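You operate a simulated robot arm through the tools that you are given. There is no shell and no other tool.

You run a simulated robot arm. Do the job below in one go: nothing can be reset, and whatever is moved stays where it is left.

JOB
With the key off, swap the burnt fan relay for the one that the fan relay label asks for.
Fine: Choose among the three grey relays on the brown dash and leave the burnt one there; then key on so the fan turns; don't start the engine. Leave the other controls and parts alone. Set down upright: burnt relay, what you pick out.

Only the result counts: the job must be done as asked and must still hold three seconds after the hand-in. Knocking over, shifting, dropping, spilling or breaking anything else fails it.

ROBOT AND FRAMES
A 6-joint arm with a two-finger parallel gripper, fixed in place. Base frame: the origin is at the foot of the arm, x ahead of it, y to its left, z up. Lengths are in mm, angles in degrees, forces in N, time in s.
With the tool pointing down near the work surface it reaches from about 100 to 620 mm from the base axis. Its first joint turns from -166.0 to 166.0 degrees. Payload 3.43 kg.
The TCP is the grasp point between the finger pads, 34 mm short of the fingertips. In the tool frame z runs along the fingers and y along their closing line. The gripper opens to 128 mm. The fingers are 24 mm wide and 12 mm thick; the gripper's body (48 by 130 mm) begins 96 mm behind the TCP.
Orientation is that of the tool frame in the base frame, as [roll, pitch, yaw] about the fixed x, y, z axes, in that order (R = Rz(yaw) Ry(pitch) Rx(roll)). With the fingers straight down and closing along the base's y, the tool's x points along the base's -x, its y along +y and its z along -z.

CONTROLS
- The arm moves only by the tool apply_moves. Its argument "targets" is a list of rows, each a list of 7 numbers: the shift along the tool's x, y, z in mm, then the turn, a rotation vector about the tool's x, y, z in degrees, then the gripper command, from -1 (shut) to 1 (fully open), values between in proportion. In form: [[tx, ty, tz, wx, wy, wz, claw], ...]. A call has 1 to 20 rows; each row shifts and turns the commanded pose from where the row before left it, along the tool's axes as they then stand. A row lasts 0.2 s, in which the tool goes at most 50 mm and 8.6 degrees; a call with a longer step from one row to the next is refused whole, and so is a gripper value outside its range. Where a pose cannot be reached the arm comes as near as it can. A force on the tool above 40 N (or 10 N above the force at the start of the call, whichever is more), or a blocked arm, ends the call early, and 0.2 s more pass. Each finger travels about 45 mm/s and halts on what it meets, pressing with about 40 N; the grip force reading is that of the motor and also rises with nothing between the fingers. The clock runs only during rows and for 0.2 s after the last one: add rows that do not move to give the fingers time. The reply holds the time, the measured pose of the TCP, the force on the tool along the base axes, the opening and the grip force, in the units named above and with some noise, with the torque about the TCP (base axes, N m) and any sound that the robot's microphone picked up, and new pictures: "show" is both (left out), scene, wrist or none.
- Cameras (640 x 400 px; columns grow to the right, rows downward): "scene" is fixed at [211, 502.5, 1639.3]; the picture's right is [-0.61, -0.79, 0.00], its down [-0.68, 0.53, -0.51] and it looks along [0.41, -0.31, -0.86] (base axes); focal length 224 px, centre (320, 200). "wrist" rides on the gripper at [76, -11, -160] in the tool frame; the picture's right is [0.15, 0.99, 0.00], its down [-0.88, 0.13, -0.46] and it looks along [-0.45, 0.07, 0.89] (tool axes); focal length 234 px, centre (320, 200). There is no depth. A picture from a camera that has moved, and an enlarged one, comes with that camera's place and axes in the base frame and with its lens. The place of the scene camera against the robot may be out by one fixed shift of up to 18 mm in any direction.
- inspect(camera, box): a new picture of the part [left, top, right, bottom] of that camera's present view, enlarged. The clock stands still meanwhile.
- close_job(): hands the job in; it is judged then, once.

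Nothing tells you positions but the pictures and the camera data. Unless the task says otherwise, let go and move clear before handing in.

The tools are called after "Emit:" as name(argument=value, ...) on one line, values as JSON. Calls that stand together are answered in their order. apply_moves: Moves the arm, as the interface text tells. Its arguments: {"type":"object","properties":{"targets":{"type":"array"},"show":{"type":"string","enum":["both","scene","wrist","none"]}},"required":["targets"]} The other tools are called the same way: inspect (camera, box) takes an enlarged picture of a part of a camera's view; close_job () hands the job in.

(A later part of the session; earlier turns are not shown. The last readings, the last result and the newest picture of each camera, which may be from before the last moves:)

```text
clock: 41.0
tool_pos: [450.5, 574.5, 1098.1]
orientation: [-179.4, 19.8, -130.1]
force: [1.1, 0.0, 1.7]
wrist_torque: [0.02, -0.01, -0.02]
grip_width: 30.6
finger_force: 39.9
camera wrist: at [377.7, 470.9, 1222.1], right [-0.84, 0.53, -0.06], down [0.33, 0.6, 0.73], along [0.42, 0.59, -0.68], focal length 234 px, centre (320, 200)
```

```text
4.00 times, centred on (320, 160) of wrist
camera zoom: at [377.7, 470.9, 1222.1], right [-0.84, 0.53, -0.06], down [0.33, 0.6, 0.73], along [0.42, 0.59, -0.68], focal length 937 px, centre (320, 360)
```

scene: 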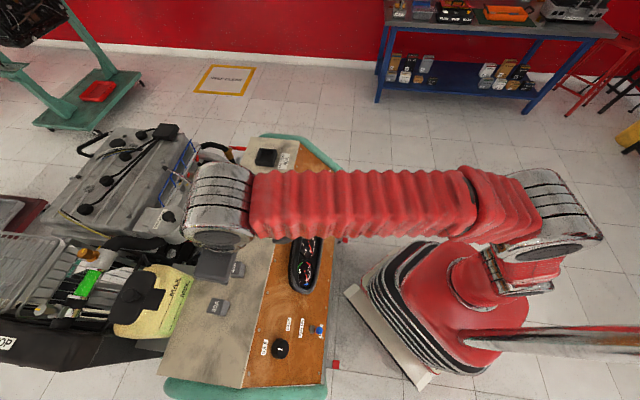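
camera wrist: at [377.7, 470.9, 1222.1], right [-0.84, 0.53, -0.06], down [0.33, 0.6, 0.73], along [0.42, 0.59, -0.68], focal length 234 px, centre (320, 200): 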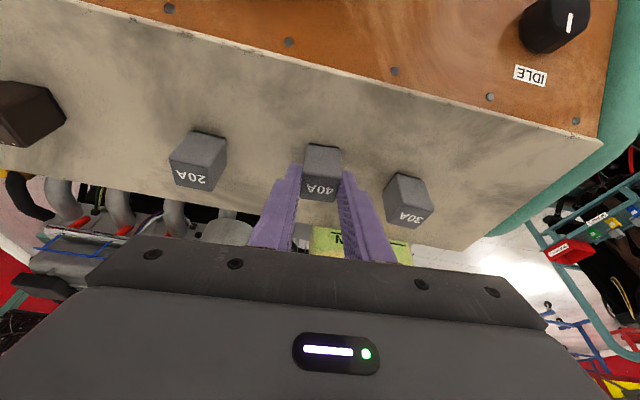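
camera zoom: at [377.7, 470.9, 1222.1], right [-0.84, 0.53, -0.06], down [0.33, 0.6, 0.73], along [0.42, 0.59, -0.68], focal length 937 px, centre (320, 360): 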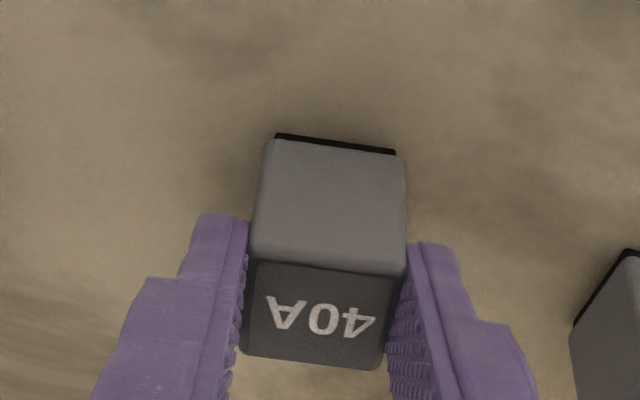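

Held at 30.6 mm. I'll lift clear, rotate back to the dash angle and carry it above the other relays to the socket.

Emit:
apply_moves(targets=[[-3.4, 0, -9.4, 0, 0, 0, -1], [-10.3, 0, -28.2, 0, 0, 0, -1], [-11.6, 0, -32, 0, 0, 0, -1], [0, 0, 0, 1.54, 0, 4.23, -1], [-2.08, -41.9, 0.757, 0, 0, 0, -1], [-2.08, -41.9, 0.757, 0, 0, 0, -1], [-2.08, -41.9, 0.757, 0, 0, 0, -1], [-2.08, -41.9, 0.757, 0, 0, 0, -1], [-2.08, -41.9, 0.757, 0, 0, 0, -1], [-2.08, -41.9, 0.757, 0, 0, 0, -1], [-2.08, -41.9, 0.757, 0, 0, 0, -1], [-2.08, -41.9, 0.757, 0, 0, 0, -1], [-2.08, -41.9, 0.757, 0, 0, 0, -1], [0, 0, 0, 0, 0, 0, -1], [0, 0, 0, 0, 0, 0, -1]], show="both")

Emit:
inspect(camera="wrist", box=[240, 90, 400, 190])

Emit:
inspect(camera="scene", box=[216, 115, 328, 185])

```text
clock: 44.2
tool_pos: [730.9, 324.4, 1175.6]
orientation: [-179.6, 20.0, -134.5]
force: [-0.2, 0.6, -1.1]
wrist_torque: [0.0, -0.01, 0.01]
grip_width: 30.4
finger_force: 40.2
camera wrist: at [649.9, 227.8, 1299.9], right [-0.8, 0.6, -0.06], down [0.38, 0.57, 0.73], along [0.47, 0.56, -0.68], focal length 234 px, centre (320, 200)
```

scene: 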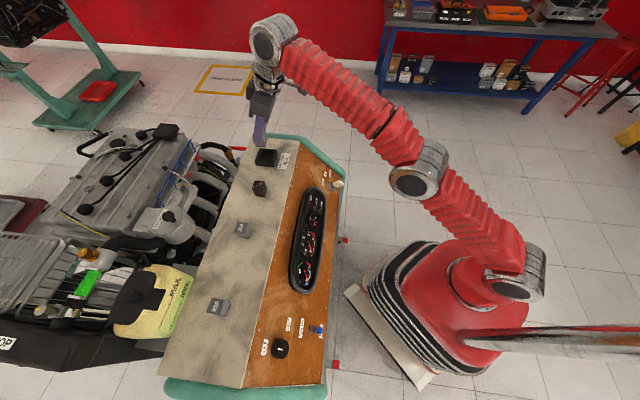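
wrist: 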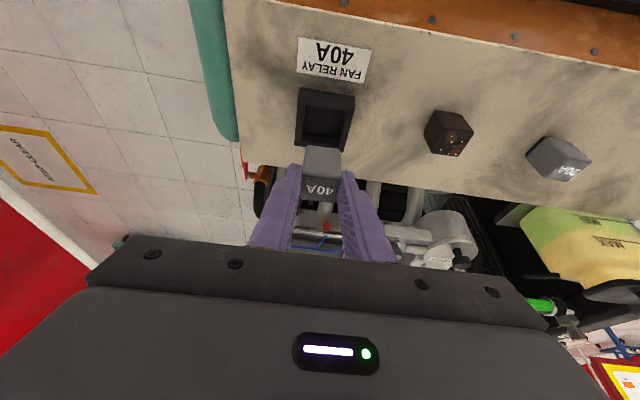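

```text
4.00 times, centred on (320, 140) of wrist
camera zoom: at [649.9, 227.8, 1299.9], right [-0.8, 0.6, -0.06], down [0.38, 0.57, 0.73], along [0.47, 0.56, -0.68], focal length 937 px, centre (320, 440)
```

zoom: 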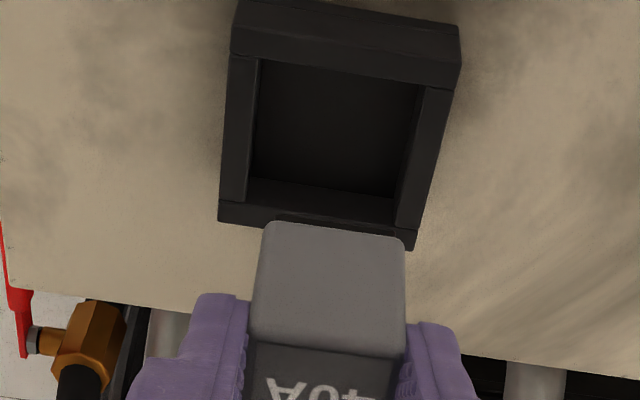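

```text
5.71 times, centred on (272, 150) of scene
camera zoom: at [211.0, 502.5, 1639.3], right [-0.61, -0.79, 0.0], down [-0.68, 0.53, -0.51], along [0.41, -0.31, -0.86], focal length 1279 px, centre (594, 486)
```

zoom: 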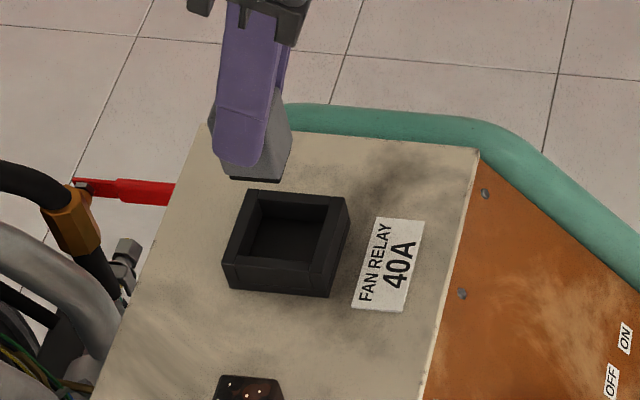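

The empty socket lies directly below, with a 47 mm opening for a 30 mm relay, and I'm about 1.8 mm off sideways. I'll correct that and descend into it.

Emit:
apply_moves(targets=[[0, -1.8, 0, 0, 0, 0, -1], [4.45, 0, 12.22, 0, 0, 0, -1], [4.45, 0, 12.22, 0, 0, 0, -1], [0, 0, 0, 0, 0, 0, -1]], show="wrist")

Emit:
inspect(camera="wrist", box=[240, 100, 400, 200])

Emit:
inspect(camera="scene", box=[232, 120, 312, 170])

```text
clock: 45.2
tool_pos: [733.0, 321.9, 1150.0]
orientation: [-179.4, 20.0, -134.6]
force: [-0.2, 0.5, -0.5]
wrist_torque: [-0.01, 0.0, 0.0]
grip_width: 30.8
finger_force: 40.0
camera wrist: at [652.0, 225.5, 1274.2], right [-0.8, 0.6, -0.06], down [0.38, 0.57, 0.73], along [0.47, 0.56, -0.68], focal length 234 px, centre (320, 200)
```

wrist: 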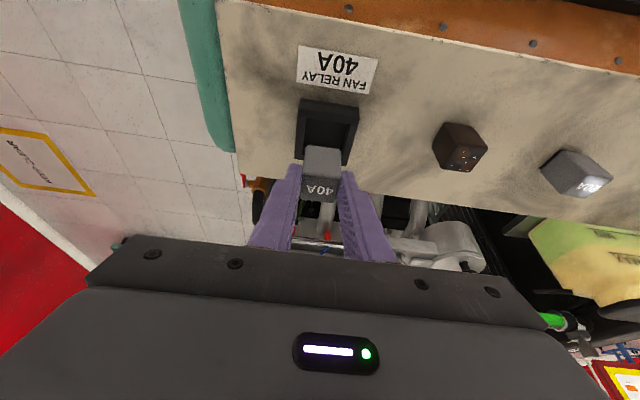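

```text
4.00 times, centred on (320, 150) of wrist
camera zoom: at [652.0, 225.5, 1274.2], right [-0.8, 0.6, -0.06], down [0.38, 0.57, 0.73], along [0.47, 0.56, -0.68], focal length 937 px, centre (320, 400)
```

zoom: 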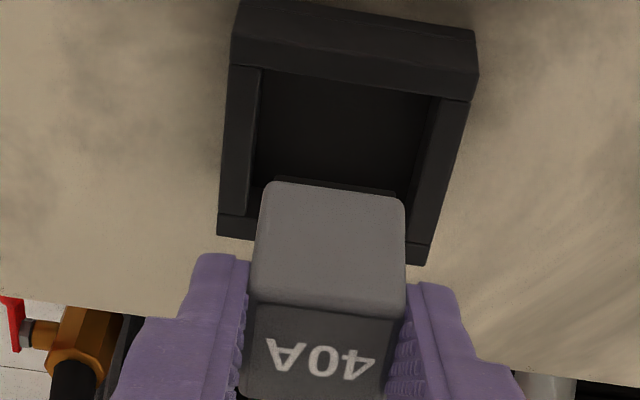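

```text
8.00 times, centred on (272, 145) of scene
camera zoom: at [211.0, 502.5, 1639.3], right [-0.61, -0.79, 0.0], down [-0.68, 0.53, -0.51], along [0.41, -0.31, -0.86], focal length 1791 px, centre (704, 640)
```

zoom: 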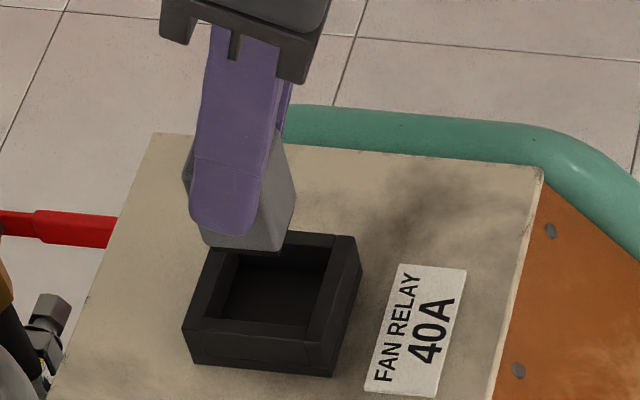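

Alignment matches the burnt relay's extraction path to within 1 mm. I'll descend further, then creep to seat it.

Emit:
apply_moves(targets=[[0.5, 0.6, 0, 0, 0, 0, -1], [4.1, 0, 11.28, 0, 0, 0, -1], [4.1, 0, 11.28, 0, 0, 0, -1], [4.1, 0, 11.28, 0, 0, 0, -1], [0, 0, 0, 0, 0, 0, -1]], show="wrist")

Emit:
inspect(camera="wrist", box=[240, 110, 400, 210])

Emit:
inspect(camera="scene", box=[232, 120, 312, 170])

```text
clock: 46.4
tool_pos: [732.7, 321.2, 1113.1]
orientation: [-179.5, 20.0, -134.6]
force: [0.8, 0.6, -0.2]
wrist_torque: [0.0, 0.01, 0.0]
grip_width: 30.5
finger_force: 40.0
camera wrist: at [651.8, 223.8, 1236.4], right [-0.8, 0.6, -0.06], down [0.38, 0.57, 0.73], along [0.47, 0.56, -0.68], focal length 234 px, centre (320, 200)
```

wrist: 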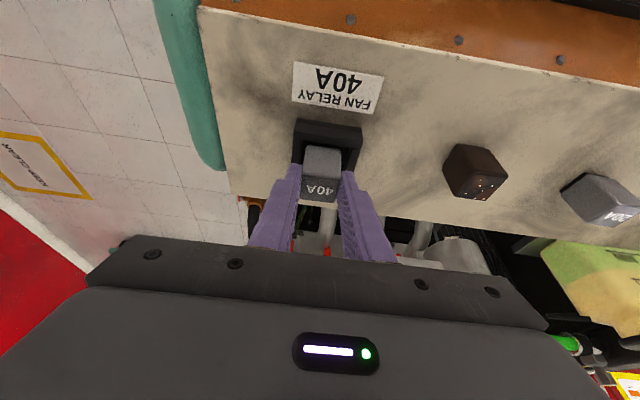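

```text
4.00 times, centred on (320, 160) of wrist
camera zoom: at [651.8, 223.8, 1236.4], right [-0.8, 0.6, -0.06], down [0.38, 0.57, 0.73], along [0.47, 0.56, -0.68], focal length 937 px, centre (320, 360)
```

zoom: 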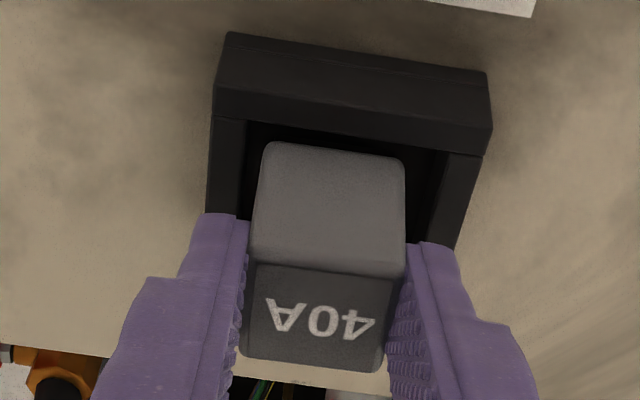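

```text
8.00 times, centred on (272, 145) of scene
camera zoom: at [211.0, 502.5, 1639.3], right [-0.61, -0.79, 0.0], down [-0.68, 0.53, -0.51], along [0.41, -0.31, -0.86], focal length 1791 px, centre (704, 640)
```

zoom: 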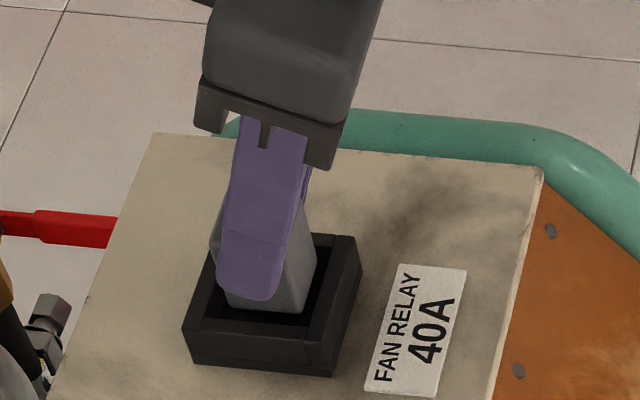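

Compared with the burnt relay's seated view, I should shift about 2 mm sideways and 1.6 mm forward to hit the same spot. I'll do that, then creep downward.

Emit:
apply_moves(targets=[[-1.5, 2.0, 0.55, 0, 0, 0, -1], [0.34, 0, 0.94, 0, 0, 0, -1], [0.34, 0, 0.94, 0, 0, 0, -1], [0.34, 0, 0.94, 0, 0, 0, -1], [0.34, 0, 0.94, 0, 0, 0, -1], [0, 0, 0, 0, 0, 0, -1]], show="wrist")

Emit:
inspect(camera="wrist", box=[240, 110, 400, 210])

```text
clock: 47.8
tool_pos: [733.0, 324.0, 1110.1]
orientation: [-179.6, 19.9, -134.6]
force: [0.4, 0.5, 0.6]
wrist_torque: [-0.02, 0.0, 0.01]
grip_width: 30.5
finger_force: 40.1
camera wrist: at [652.0, 227.1, 1233.6], right [-0.8, 0.6, -0.06], down [0.38, 0.57, 0.73], along [0.47, 0.56, -0.68], focal length 234 px, centre (320, 200)
```

wrist: 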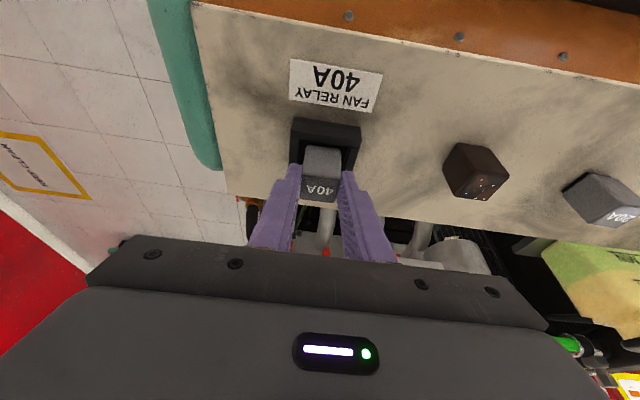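

```text
4.00 times, centred on (320, 160) of wrist
camera zoom: at [652.0, 227.1, 1233.6], right [-0.8, 0.6, -0.06], down [0.38, 0.57, 0.73], along [0.47, 0.56, -0.68], focal length 937 px, centre (320, 360)
```

zoom: 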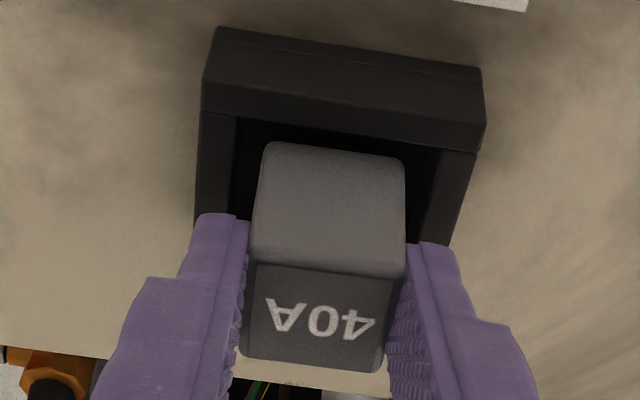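

Position now matches the burnt relay's seat at (733, 324). I'll keep creeping down.

Emit:
apply_moves(targets=[[0.34, 0, 0.94, 0, 0, 0, -1], [0.34, 0, 0.94, 0, 0, 0, -1], [0.34, 0, 0.94, 0, 0, 0, -1], [0, 0, 0, 0, 0, 0, -1]], show="none")

```text
clock: 48.8
tool_pos: [733.1, 323.4, 1106.4]
orientation: [-179.5, 20.0, -134.6]
force: [-0.2, -0.1, -0.4]
wrist_torque: [-0.01, -0.02, -0.02]
grip_width: 30.9
finger_force: 40.3
```

Emit:
apply_moves(targets=[[0.34, 0, 0.94, 0, 0, 0, -1], [0.34, 0, 0.94, 0, 0, 0, -1], [0, 0, 0, 0, 0, 0, -1]], show="wrist")

Emit:
inspect(camera="wrist", box=[240, 110, 400, 210])

Emit:
inspect(camera="scene", box=[232, 120, 312, 170])

```text
clock: 49.6
tool_pos: [733.2, 324.0, 1104.9]
orientation: [-179.5, 20.1, -134.7]
force: [1.2, 0.0, 0.7]
wrist_torque: [0.0, 0.01, 0.01]
grip_width: 30.6
finger_force: 40.2
camera wrist: at [651.8, 226.8, 1229.4], right [-0.8, 0.6, -0.06], down [0.38, 0.57, 0.73], along [0.47, 0.56, -0.68], focal length 234 px, centre (320, 200)
```

wrist: 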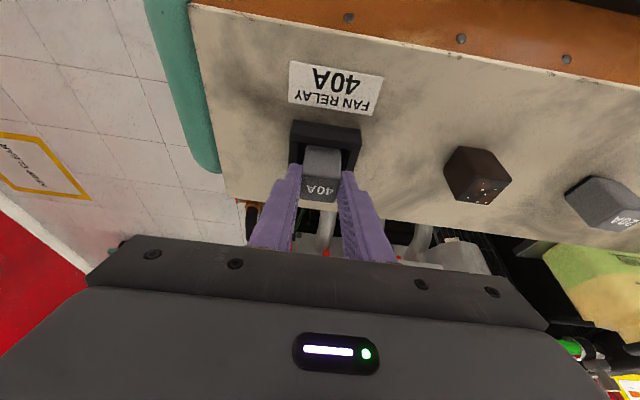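

```text
4.00 times, centred on (320, 160) of wrist
camera zoom: at [651.8, 226.8, 1229.4], right [-0.8, 0.6, -0.06], down [0.38, 0.57, 0.73], along [0.47, 0.56, -0.68], focal length 937 px, centre (320, 360)
```

zoom: 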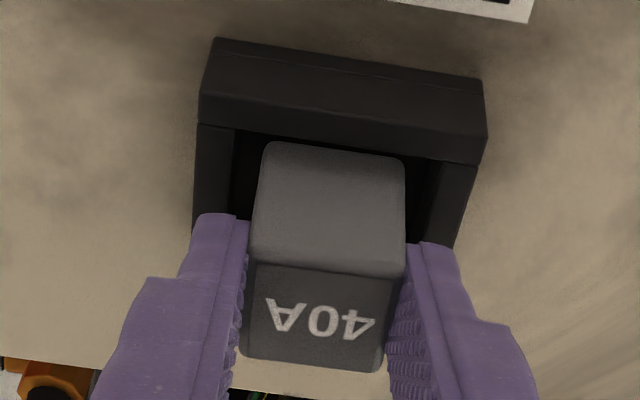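

```text
8.00 times, centred on (272, 145) of scene
camera zoom: at [211.0, 502.5, 1639.3], right [-0.61, -0.79, 0.0], down [-0.68, 0.53, -0.51], along [0.41, -0.31, -0.86], focal length 1791 px, centre (704, 640)
```

zoom: 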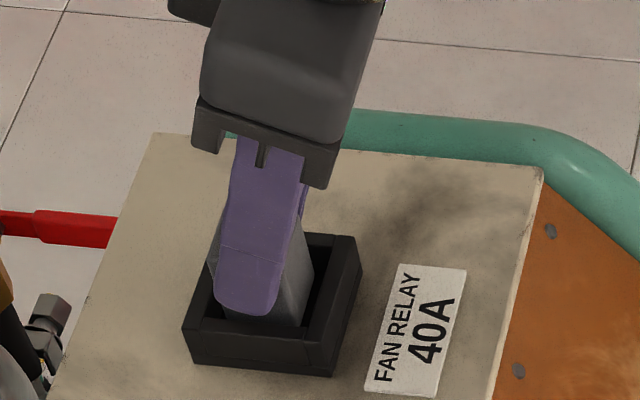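

No contact yet. A few more millimetres.

Emit:
apply_moves(targets=[[0.34, 0, 0.94, 0, 0, 0, -1], [0.34, 0, 0.94, 0, 0, 0, -1], [0, 0, 0, 0, 0, 0, -1]], show="none")

```text
clock: 50.4
tool_pos: [732.6, 323.1, 1104.4]
orientation: [-179.4, 20.1, -134.5]
force: [0.8, -0.6, 10.8]
wrist_torque: [0.05, 0.02, 0.02]
grip_width: 30.8
finger_force: 39.9
```

Contact at about 11 N, close to the burnt relay's seated height. I'll press gently a bit more to be sure it's fully seated, then compare.

Emit:
apply_moves(targets=[[0.34, 0, 0.94, 0, 0, 0, -1], [0, 0, 0, 0, 0, 0, -1]], show="wrist")

Emit:
inspect(camera="wrist", box=[240, 110, 400, 210])

Emit:
inspect(camera="scene", box=[232, 120, 312, 170])

```text
clock: 51.0
tool_pos: [732.9, 323.3, 1103.5]
orientation: [-179.3, 20.3, -134.6]
force: [2.2, -2.2, 26.3]
wrist_torque: [0.04, -0.11, -0.07]
grip_width: 30.8
finger_force: 40.0
camera wrist: at [650.8, 226.5, 1227.9], right [-0.8, 0.6, -0.06], down [0.37, 0.57, 0.73], along [0.47, 0.56, -0.68], focal length 234 px, centre (320, 200)
```

wrist: 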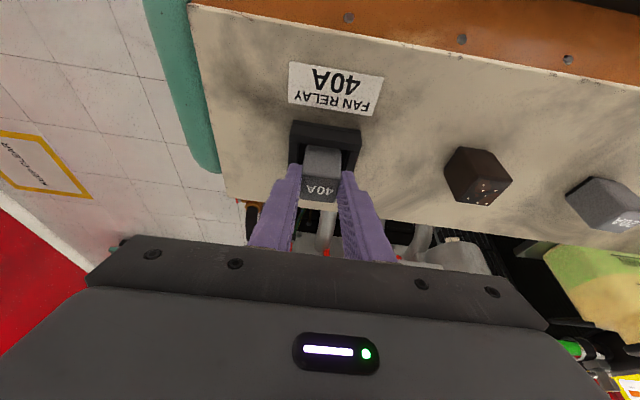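

```text
4.00 times, centred on (320, 160) of wrist
camera zoom: at [650.8, 226.5, 1227.9], right [-0.8, 0.6, -0.06], down [0.37, 0.57, 0.73], along [0.47, 0.56, -0.68], focal length 937 px, centre (320, 360)
```

zoom: 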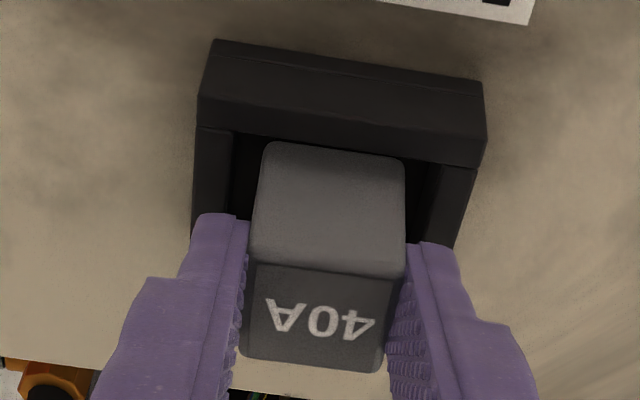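

```text
8.00 times, centred on (272, 145) of scene
camera zoom: at [211.0, 502.5, 1639.3], right [-0.61, -0.79, 0.0], down [-0.68, 0.53, -0.51], along [0.41, -0.31, -0.86], focal length 1791 px, centre (704, 640)
```

zoom: 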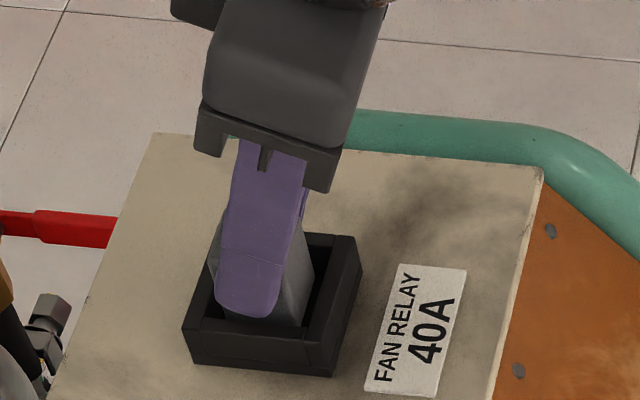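

The relay is firmly seated on the socket floor. I'll unload the force, open the fingers and rise straight up.

Emit:
apply_moves(targets=[[-0.34, 0, -0.94, 0, 0, 0, -1], [-0.34, 0, -0.94, 0, 0, 0, -1], [0, 0, 0, 0, 0, 0, -0.4], [0, 0, 0, 0, 0, 0, -0.2], [0, 0, 0, 0, 0, 0, -0.05], [0, 0, 0, 0, 0, 0, -0.05], [-3.4, 0, -9.4, 0, 0, 0, -0.05], [-6.8, 0, -18.8, 0, 0, 0, -0.05], [-10.3, 0, -28.2, 0, 0, 0, -0.05], [0, 0, 0, 0, 0, 0, -0.05]], show="both")

Emit:
inspect(camera="wrist", box=[240, 90, 400, 190])

Emit:
inspect(camera="scene", box=[216, 125, 312, 185])

```text
clock: 53.2
tool_pos: [730.9, 325.0, 1165.0]
orientation: [-179.6, 19.9, -134.6]
force: [-0.4, -0.5, -0.5]
wrist_torque: [-0.01, 0.0, 0.03]
grip_width: 60.5
finger_force: 0.1
camera wrist: at [649.7, 228.2, 1288.9], right [-0.8, 0.6, -0.06], down [0.38, 0.57, 0.73], along [0.47, 0.56, -0.68], focal length 234 px, centre (320, 200)
```

scene: 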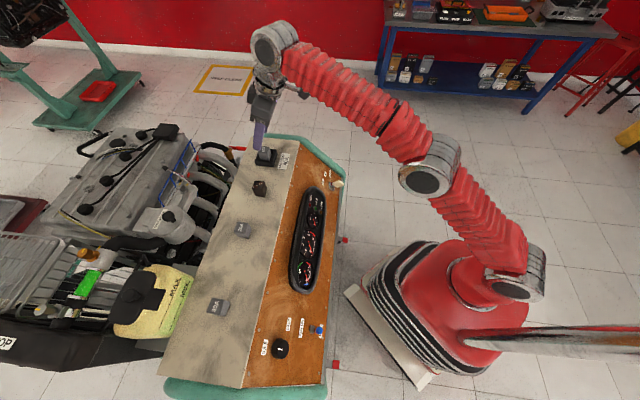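
wrist: 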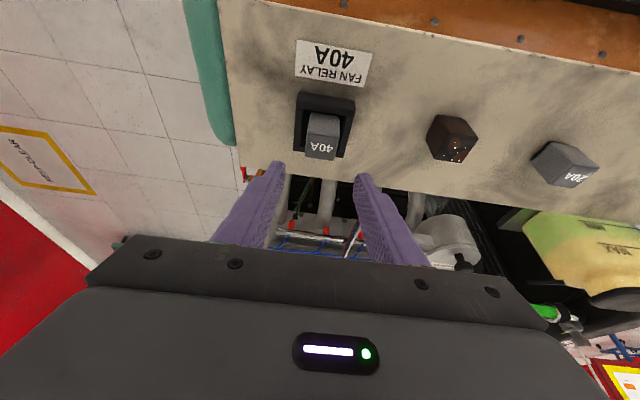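

```text
4.00 times, centred on (320, 140) of wrist
camera zoom: at [649.7, 228.2, 1288.9], right [-0.8, 0.6, -0.06], down [0.38, 0.57, 0.73], along [0.47, 0.56, -0.68], focal length 937 px, centre (320, 440)
```

zoom: 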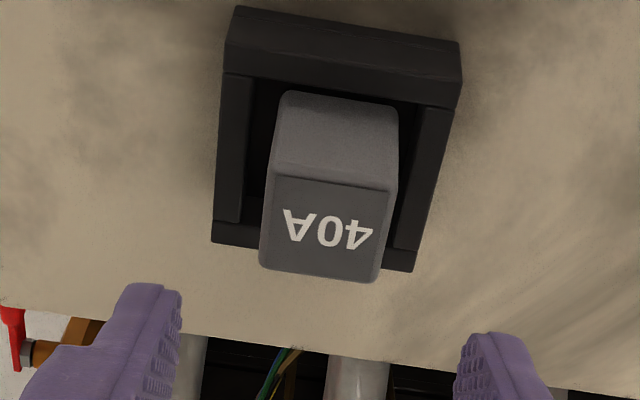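

```text
6.67 times, centred on (264, 155) of scene
camera zoom: at [211.0, 502.5, 1639.3], right [-0.61, -0.79, 0.0], down [-0.68, 0.53, -0.51], along [0.41, -0.31, -0.86], focal length 1493 px, centre (693, 500)
```

zoom: 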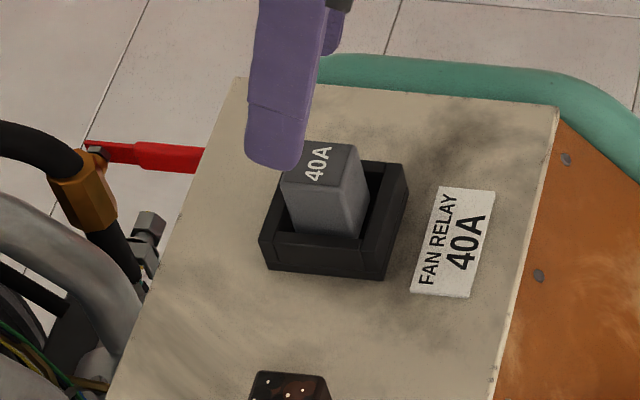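

The 40A relay stands seated in the socket just as the old one did. Now I'll back away from the shelf and return to the pose facing the key.

Emit:
apply_moves(targets=[[40, -2.25, -14.5, 0, 0, 0, -0.05], [40, -2.25, -14.5, 0, 0, 0, -0.1], [40, -2.25, -14.5, 0, 0, 0, -0.2], [40, -2.25, -14.5, 0, 0, 0, -0.3], [40, -2.25, -14.5, 0, 0, 0, -0.3], [40, -2.25, -14.5, 0, 0, 0, -0.3], [40, -2.25, -14.5, 0, 0, 0, -0.3], [40, -2.25, -14.5, 0, 0, 0, -0.3], [0, 0, 0, 0, -7.75, 0, -0.3], [0, 0, 0, 0, -7.75, 0, -0.3], [0, 0, 0, 0, -7.75, 0, -0.3], [0, 0, 0, 0, -7.75, 0, -0.3], [35, 0, 28.3, 0, 0, 0, -0.3], [35, 0, 28.3, 0, 0, 0, -0.3], [35, 0, 28.3, 0, 0, 0, -0.3], [35, 0, 28.3, 0, 0, 0, -0.3], [0, 0, 0, 0, 0, 0, -0.3]], show="both")

Emit:
inspect(camera="wrist", box=[256, 90, 384, 170])

Emit:
inspect(camera="scene", box=[200, 130, 360, 230])

```text
clock: 56.8
tool_pos: [505.3, 69.3, 982.3]
orientation: [-179.1, 51.0, -134.2]
force: [1.1, -0.5, 0.1]
wrist_torque: [0.0, 0.0, 0.0]
grip_width: 44.9
finger_force: 0.1
camera wrist: at [392.2, -60.3, 1024.6], right [-0.77, 0.63, -0.12], down [0.04, 0.24, 0.97], along [0.64, 0.74, -0.21], focal length 234 px, centre (320, 200)
```

scene: 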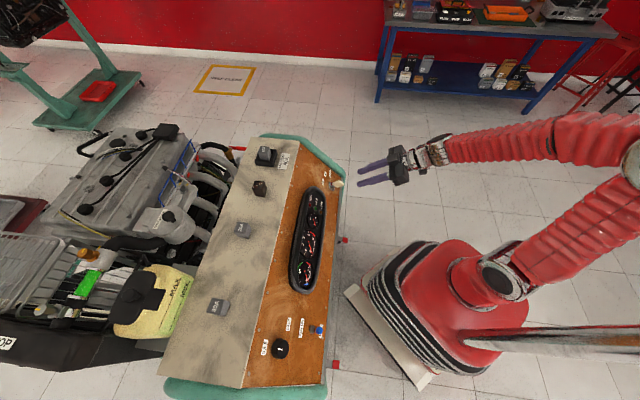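
wrist: 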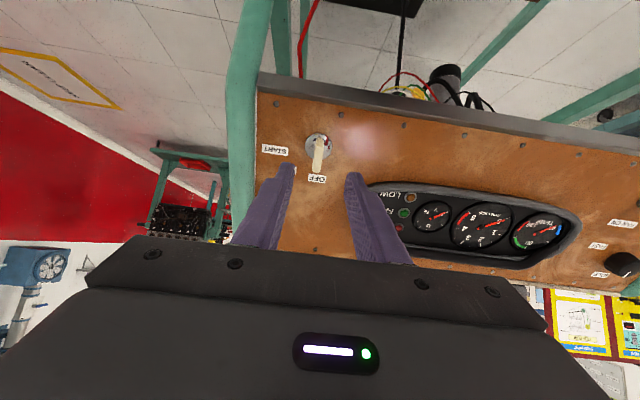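

```text
5.00 times, centred on (320, 130) of wrist
camera zoom: at [392.2, -60.3, 1024.6], right [-0.77, 0.63, -0.12], down [0.04, 0.24, 0.97], along [0.64, 0.74, -0.21], focal length 1171 px, centre (320, 550)
```

zoom: 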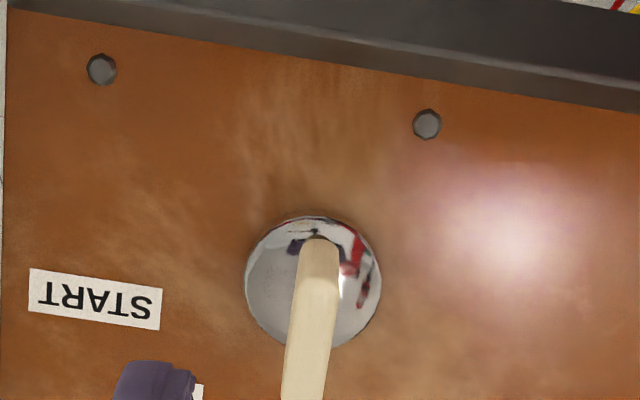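

```text
4.00 times, centred on (280, 180) of scene
camera zoom: at [211.0, 502.5, 1639.3], right [-0.61, -0.79, 0.0], down [-0.68, 0.53, -0.51], along [0.41, -0.31, -0.86], focal length 896 px, centre (480, 280)
```

zoom: 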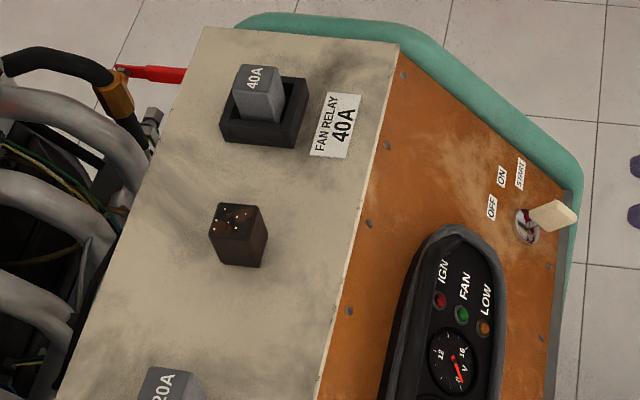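

The key is still at OFF and the burnt relay stands upright. I'll centre on the lock axis (about 3 mm and 1 mm corrections) and advance partway.

Emit:
apply_moves(targets=[[-3.2, -1.2, 0, 0, 0, 0, -0.3], [0, 0, 20, 0, 0, 0, -0.35], [0, 0, 20, 0, 0, 0, -0.4], [0, 0, 20, 0, 0, 0, -0.4], [0, 0, 0, 0, 0, 0, -0.4]], show="wrist")

Emit:
inspect(camera="wrist", box=[256, 110, 384, 190])

```text
clock: 58.0
tool_pos: [542.3, 100.4, 948.2]
orientation: [-179.1, 51.0, -134.1]
force: [0.0, -0.3, 0.3]
wrist_torque: [0.03, 0.01, -0.01]
grip_width: 38.1
finger_force: 0.0
camera wrist: at [428.6, -28.7, 989.0], right [-0.77, 0.63, -0.12], down [0.04, 0.24, 0.97], along [0.64, 0.74, -0.21], focal length 234 px, centre (320, 200)
```

wrist: 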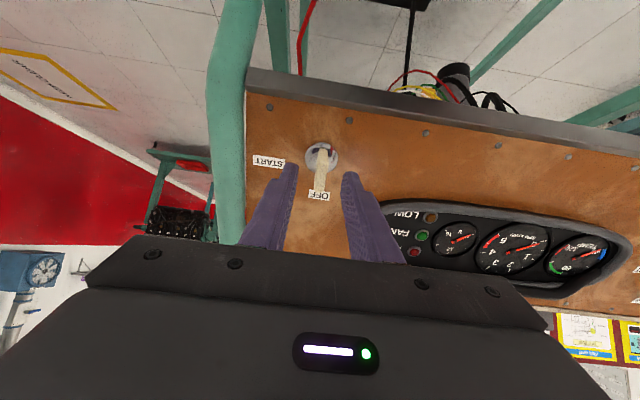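

```text
5.00 times, centred on (320, 150) of wrist
camera zoom: at [428.6, -28.7, 989.0], right [-0.77, 0.63, -0.12], down [0.04, 0.24, 0.97], along [0.64, 0.74, -0.21], focal length 1171 px, centre (320, 450)
```

zoom: 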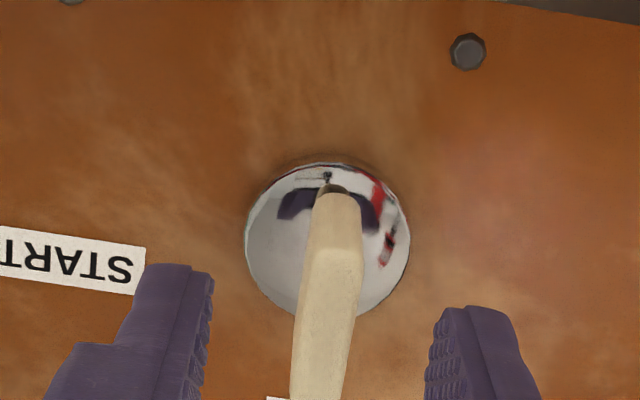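

The fingers are nearly centred, with a slight lateral tilt to remove. I'll correct and advance the last 40 mm around the bow.

Emit:
apply_moves(targets=[[-1.0, 1.0, 0, -0.6, 0, 0, -0.4], [0, 0, 20, 0, 0, 0, -0.4], [0, 0, 20, 0, 0, 0, -0.4], [0, 0, 0, 0, 0, 0, -0.4]], show="wrist")

Emit:
inspect(camera="wrist", box=[240, 130, 400, 230])

Emit:
inspect(camera="scene", box=[310, 160, 374, 200])

```text
clock: 59.0
tool_pos: [562.8, 125.2, 924.5]
orientation: [-179.7, 51.0, -134.1]
force: [0.3, 0.7, -1.0]
wrist_torque: [0.01, -0.02, 0.0]
grip_width: 38.4
finger_force: 0.0
camera wrist: at [452.4, -5.7, 966.3], right [-0.77, 0.62, -0.12], down [0.04, 0.24, 0.97], along [0.63, 0.74, -0.21], focal length 234 px, centre (320, 200)
```

wrist: 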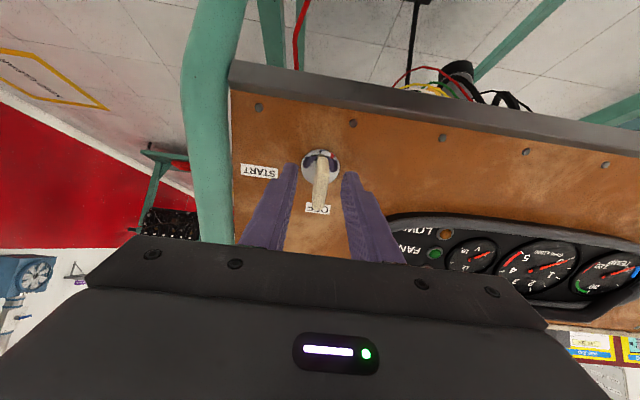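

```text
4.00 times, centred on (320, 180) of wrist
camera zoom: at [452.4, -5.7, 966.3], right [-0.77, 0.62, -0.12], down [0.04, 0.24, 0.97], along [0.63, 0.74, -0.21], focal length 937 px, centre (320, 280)
```

zoom: 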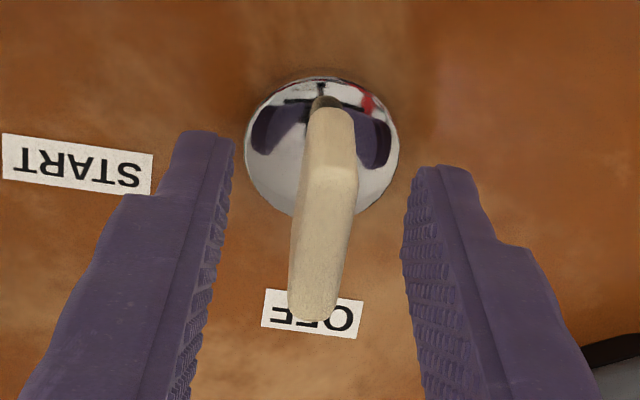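

```text
10.00 times, centred on (342, 180) of scene
camera zoom: at [211.0, 502.5, 1639.3], right [-0.61, -0.79, 0.0], down [-0.68, 0.53, -0.51], along [0.41, -0.31, -0.86], focal length 2239 px, centre (100, 400)
```

zoom: 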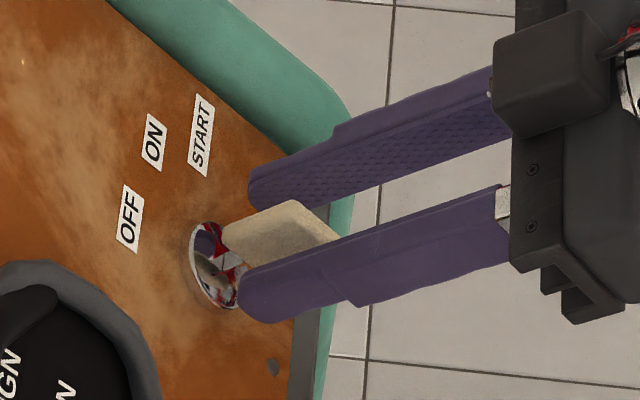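

The bow is centred between the fingers and the lock is on axis within about 1 mm. I'll close on the bow.

Emit:
apply_moves(targets=[[0, 0.2, 0, 0, 0, 0, -0.7], [0, 0, 0, 0, 0, 0, -0.85], [0, 0, 0, 0, 0, 0, -1], [0, 0, 0, 0, 0, 0, -1], [0, 0, 0, 0, 0, 0, -1]], show="wrist")

Emit:
inspect(camera="wrist", box=[240, 130, 400, 230])

```text
clock: 60.2
tool_pos: [564.2, 125.7, 924.7]
orientation: [-179.6, 51.0, -134.2]
force: [5.7, -3.1, -1.9]
wrist_torque: [-0.17, -0.82, -1.48]
grip_width: 9.9
finger_force: 43.2
camera wrist: at [452.0, -5.5, 966.5], right [-0.77, 0.63, -0.12], down [0.05, 0.24, 0.97], along [0.63, 0.74, -0.21], focal length 234 px, centre (320, 200)
```

wrist: 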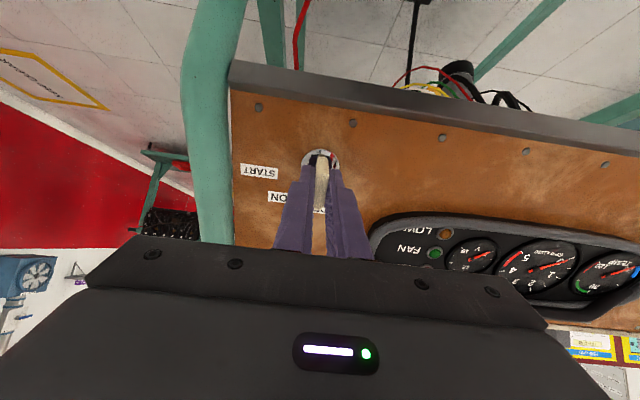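

```text
4.00 times, centred on (320, 180) of wrist
camera zoom: at [452.0, -5.5, 966.5], right [-0.77, 0.63, -0.12], down [0.05, 0.24, 0.97], along [0.63, 0.74, -0.21], focal length 937 px, centre (320, 280)
```

zoom: 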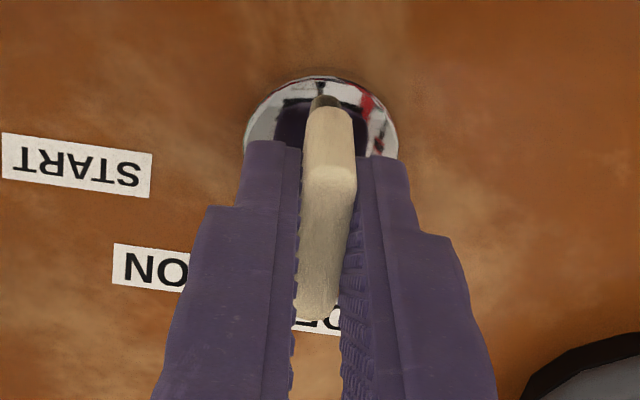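

Firm grip with low side force. I'll start turning clockwise toward ON in small steps.

Emit:
apply_moves(targets=[[0, -0.3, 0, 0, 0, 4, -1], [0, 0, 0, 0, 0, 4, -1], [0, 0, 0, 0, 0, 4, -1], [0, 0, 0, 0, 0, 4, -1], [0, 0, 0, 0, 0, 4, -1], [0, 0, 0, 0, 0, 0, -1]], show="wrist")

Emit:
inspect(camera="wrist", box=[240, 130, 400, 230])

```text
clock: 61.6
tool_pos: [564.1, 124.4, 925.0]
orientation: [157.2, 47.0, -164.2]
force: [13.9, -9.6, 7.1]
wrist_torque: [-0.75, -1.07, -1.38]
grip_width: 10.4
finger_force: 43.7
camera wrist: at [433.3, 13.2, 966.9], right [-0.61, 0.78, 0.15], down [0.26, 0.02, 0.96], along [0.75, 0.63, -0.21], focal length 234 px, centre (320, 200)
```

wrist: 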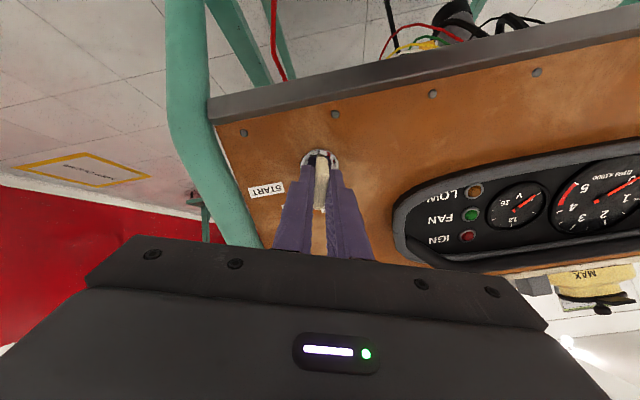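

```text
4.00 times, centred on (320, 180) of wrist
camera zoom: at [433.3, 13.2, 966.9], right [-0.61, 0.78, 0.15], down [0.26, 0.02, 0.96], along [0.75, 0.63, -0.21], focal length 937 px, centre (320, 280)
```

zoom: 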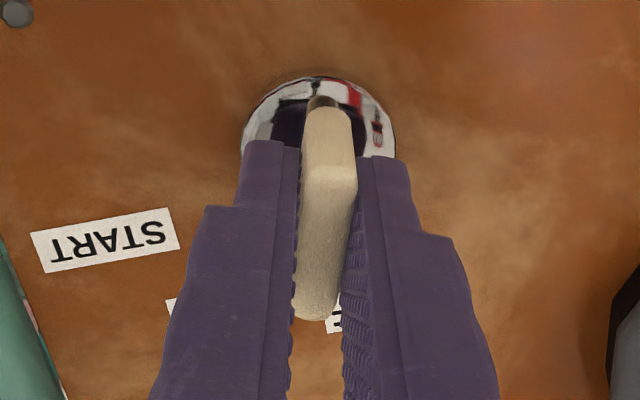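

The key is following and the lamp is still off. I'll continue clockwise.

Emit:
apply_moves(targets=[[0, 0, 0, 0, 0, 4, -1], [0, 0, 0, 0, 0, 4, -1], [0, 0, 0, 0, 0, 4, -1], [0, 0, 0, 0, 0, 0, -1]], show="both")

Emit:
inspect(camera="scene", box=[280, 170, 344, 210])

```text
clock: 62.6
tool_pos: [564.2, 125.5, 924.1]
orientation: [146.9, 41.4, -179.1]
force: [17.9, -13.6, 10.9]
wrist_torque: [-1.1, -0.59, -1.37]
grip_width: 10.9
finger_force: 44.7
camera wrist: at [424.6, 25.9, 970.5], right [-0.48, 0.82, 0.31], down [0.36, -0.13, 0.92], along [0.8, 0.55, -0.24], focal length 234 px, centre (320, 200)
```

scene: 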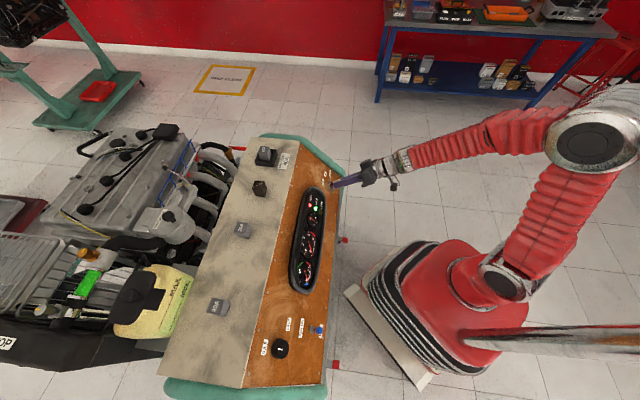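
wrist: 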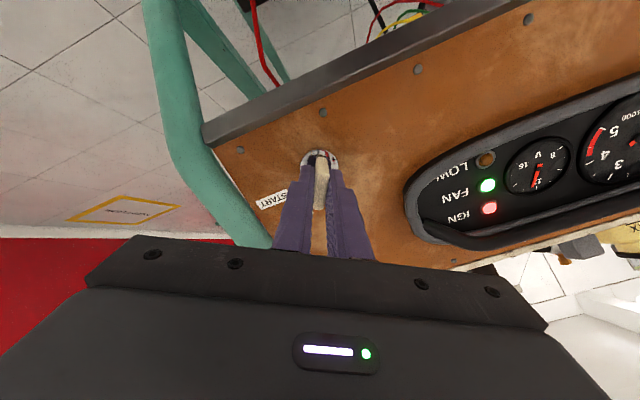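

```text
10.00 times, centred on (312, 190) of scene
camera zoom: at [211.0, 502.5, 1639.3], right [-0.61, -0.79, 0.0], down [-0.68, 0.53, -0.51], along [0.41, -0.31, -0.86], focal length 2239 px, centre (400, 300)
```

zoom: 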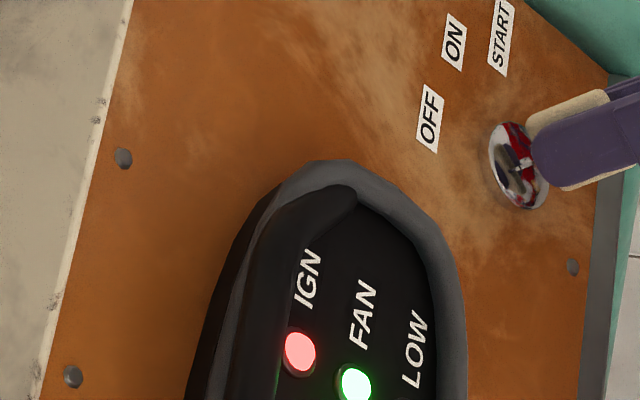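

IGN and FAN lamps are both lit, so the key is on and the fan circuit is live. I'll turn about 5° more to reach the original ON mark, well short of START.

Emit:
apply_moves(targets=[[0, 0, 0, 0, 0, 2.5, -1], [0, 0, 0, 0, 0, 2.5, -1], [0, 0, 0, 0, 0, 0, -1]], show="wrist")

Emit:
inspect(camera="wrist", box=[240, 130, 400, 230])

Emit:
inspect(camera="wrist", box=[400, 120, 640, 270])

```text
clock: 63.4
tool_pos: [563.4, 125.5, 924.7]
orientation: [143.5, 38.4, 175.6]
force: [20.8, -5.3, 7.5]
wrist_torque: [-1.09, -0.45, -1.2]
grip_width: 11.0
finger_force: 44.8
camera wrist: at [421.7, 31.1, 972.7], right [-0.42, 0.83, 0.37], down [0.4, -0.2, 0.9], along [0.82, 0.52, -0.25], focal length 234 px, centre (320, 200)
```

wrist: 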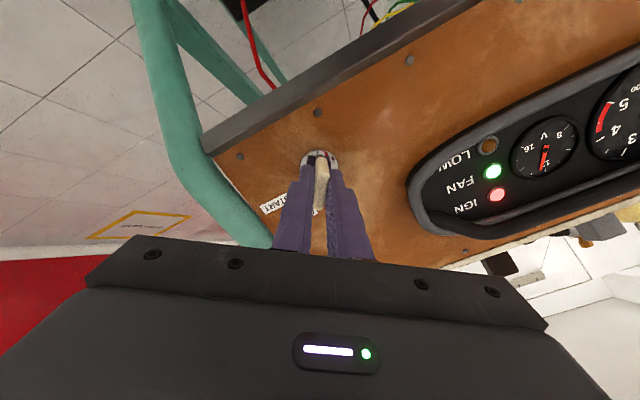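

```text
4.00 times, centred on (320, 180) of wrist
camera zoom: at [421.7, 31.1, 972.7], right [-0.42, 0.83, 0.37], down [0.4, -0.2, 0.9], along [0.82, 0.52, -0.25], focal length 937 px, centre (320, 280)
```

zoom: 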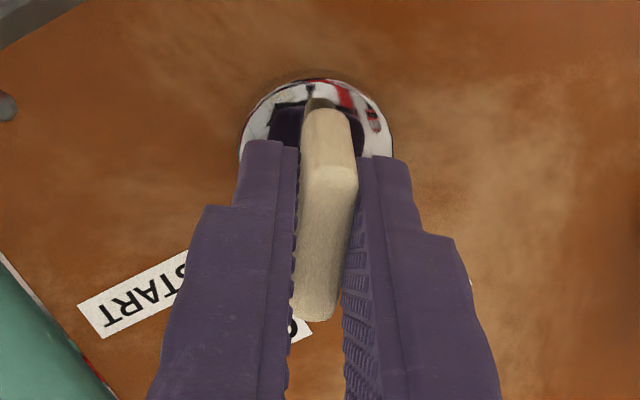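

```text
2.67 times, centred on (520, 195) of wrist
camera zoom: at [421.7, 31.1, 972.7], right [-0.42, 0.83, 0.37], down [0.4, -0.2, 0.9], along [0.82, 0.52, -0.25], focal length 624 px, centre (-213, 213)
```

zoom: 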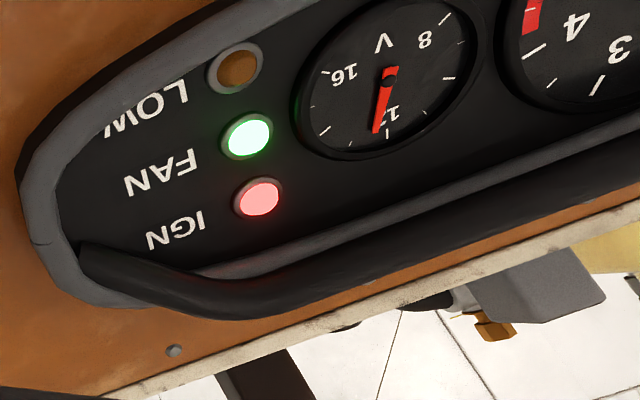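

The dash is as wanted: key at the ON mark, FAN lamp green, volts up and no cranking. I'll relieve the side load, open the fingers and withdraw along the key axis.

Emit:
apply_moves(targets=[[-1.2, -0.4, 0, 0, 0, 0, -1], [0, 0, 0, 0, 0, 0, -1], [0, 0, 0, 0, 0, 0, -0.8], [0, 0, 0, 0, 0, 0, -0.6], [0, 0, 0, 0, 0, 0, -0.4], [0, 0, 0, 0, 0, 0, -0.4], [0, 0, -20, 0, 0, 0, -0.4], [0, 0, -30, 0, 0, 0, -0.4], [0, 0, -40, 0, 0, 0, -0.4], [0, 0, 0, 0, 0, 0, -0.4]], show="both")

Emit:
inspect(camera="wrist", box=[256, 110, 384, 190])

Emit:
inspect(camera="scene", box=[280, 160, 360, 210])

Emit:
inspect(camera="scene", box=[0, 180, 200, 305])

```text
clock: 65.6
tool_pos: [515.3, 77.3, 980.9]
orientation: [143.5, 38.4, 175.6]
force: [0.4, 0.2, -0.5]
wrist_torque: [0.0, 0.0, 0.02]
grip_width: 38.5
finger_force: 0.2
camera wrist: at [372.2, -18.2, 1029.7], right [-0.42, 0.83, 0.37], down [0.4, -0.2, 0.9], along [0.82, 0.52, -0.25], focal length 234 px, centre (320, 200)
```

scene: 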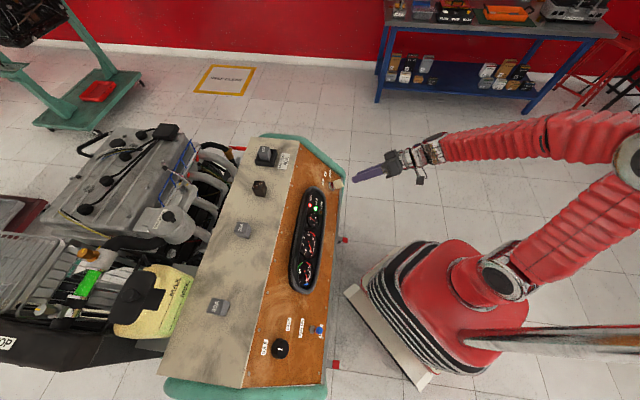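
wrist: 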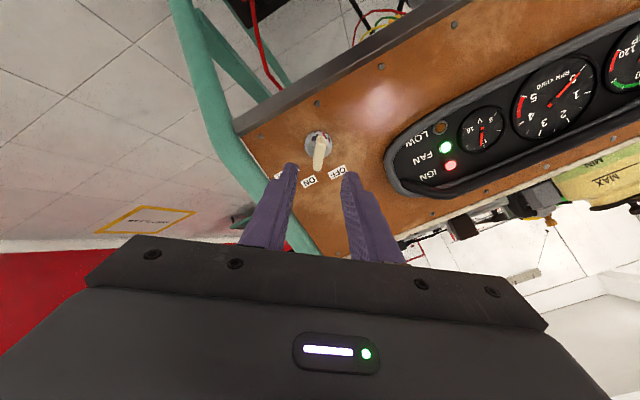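

```text
5.00 times, centred on (320, 150) of wrist
camera zoom: at [372.2, -18.2, 1029.7], right [-0.42, 0.83, 0.37], down [0.4, -0.2, 0.9], along [0.82, 0.52, -0.25], focal length 1171 px, centre (320, 450)
```

zoom: 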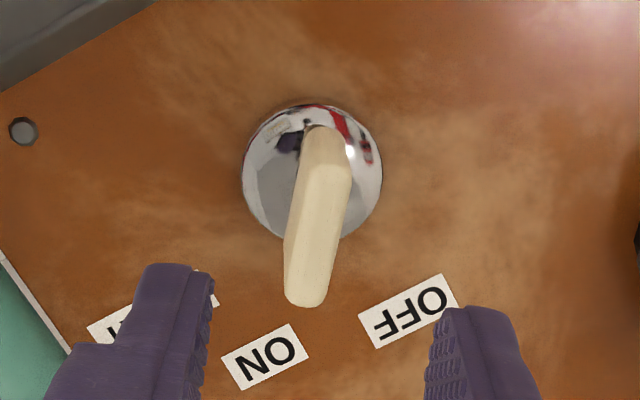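

```text
8.00 times, centred on (320, 185) of scene
camera zoom: at [211.0, 502.5, 1639.3], right [-0.61, -0.79, 0.0], down [-0.68, 0.53, -0.51], along [0.41, -0.31, -0.86], focal length 1791 px, centre (320, 320)
```

zoom: 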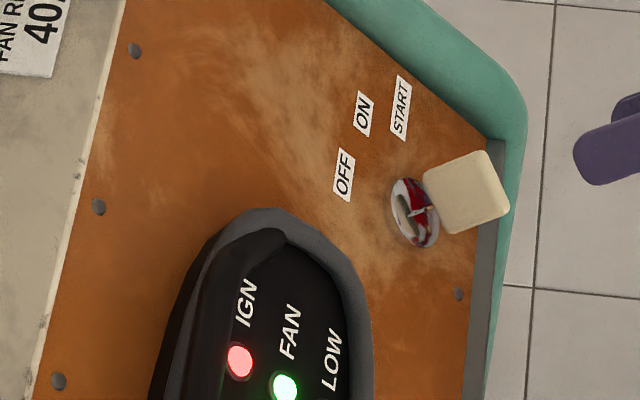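

```text
3.20 times, centred on (100, 242) of scene
camera zoom: at [211.0, 502.5, 1639.3], right [-0.61, -0.79, 0.0], down [-0.68, 0.53, -0.51], along [0.41, -0.31, -0.86], focal length 716 px, centre (1024, 64)
```

zoom: 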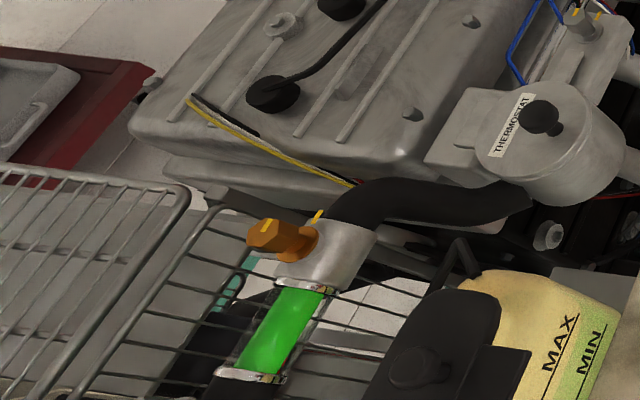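

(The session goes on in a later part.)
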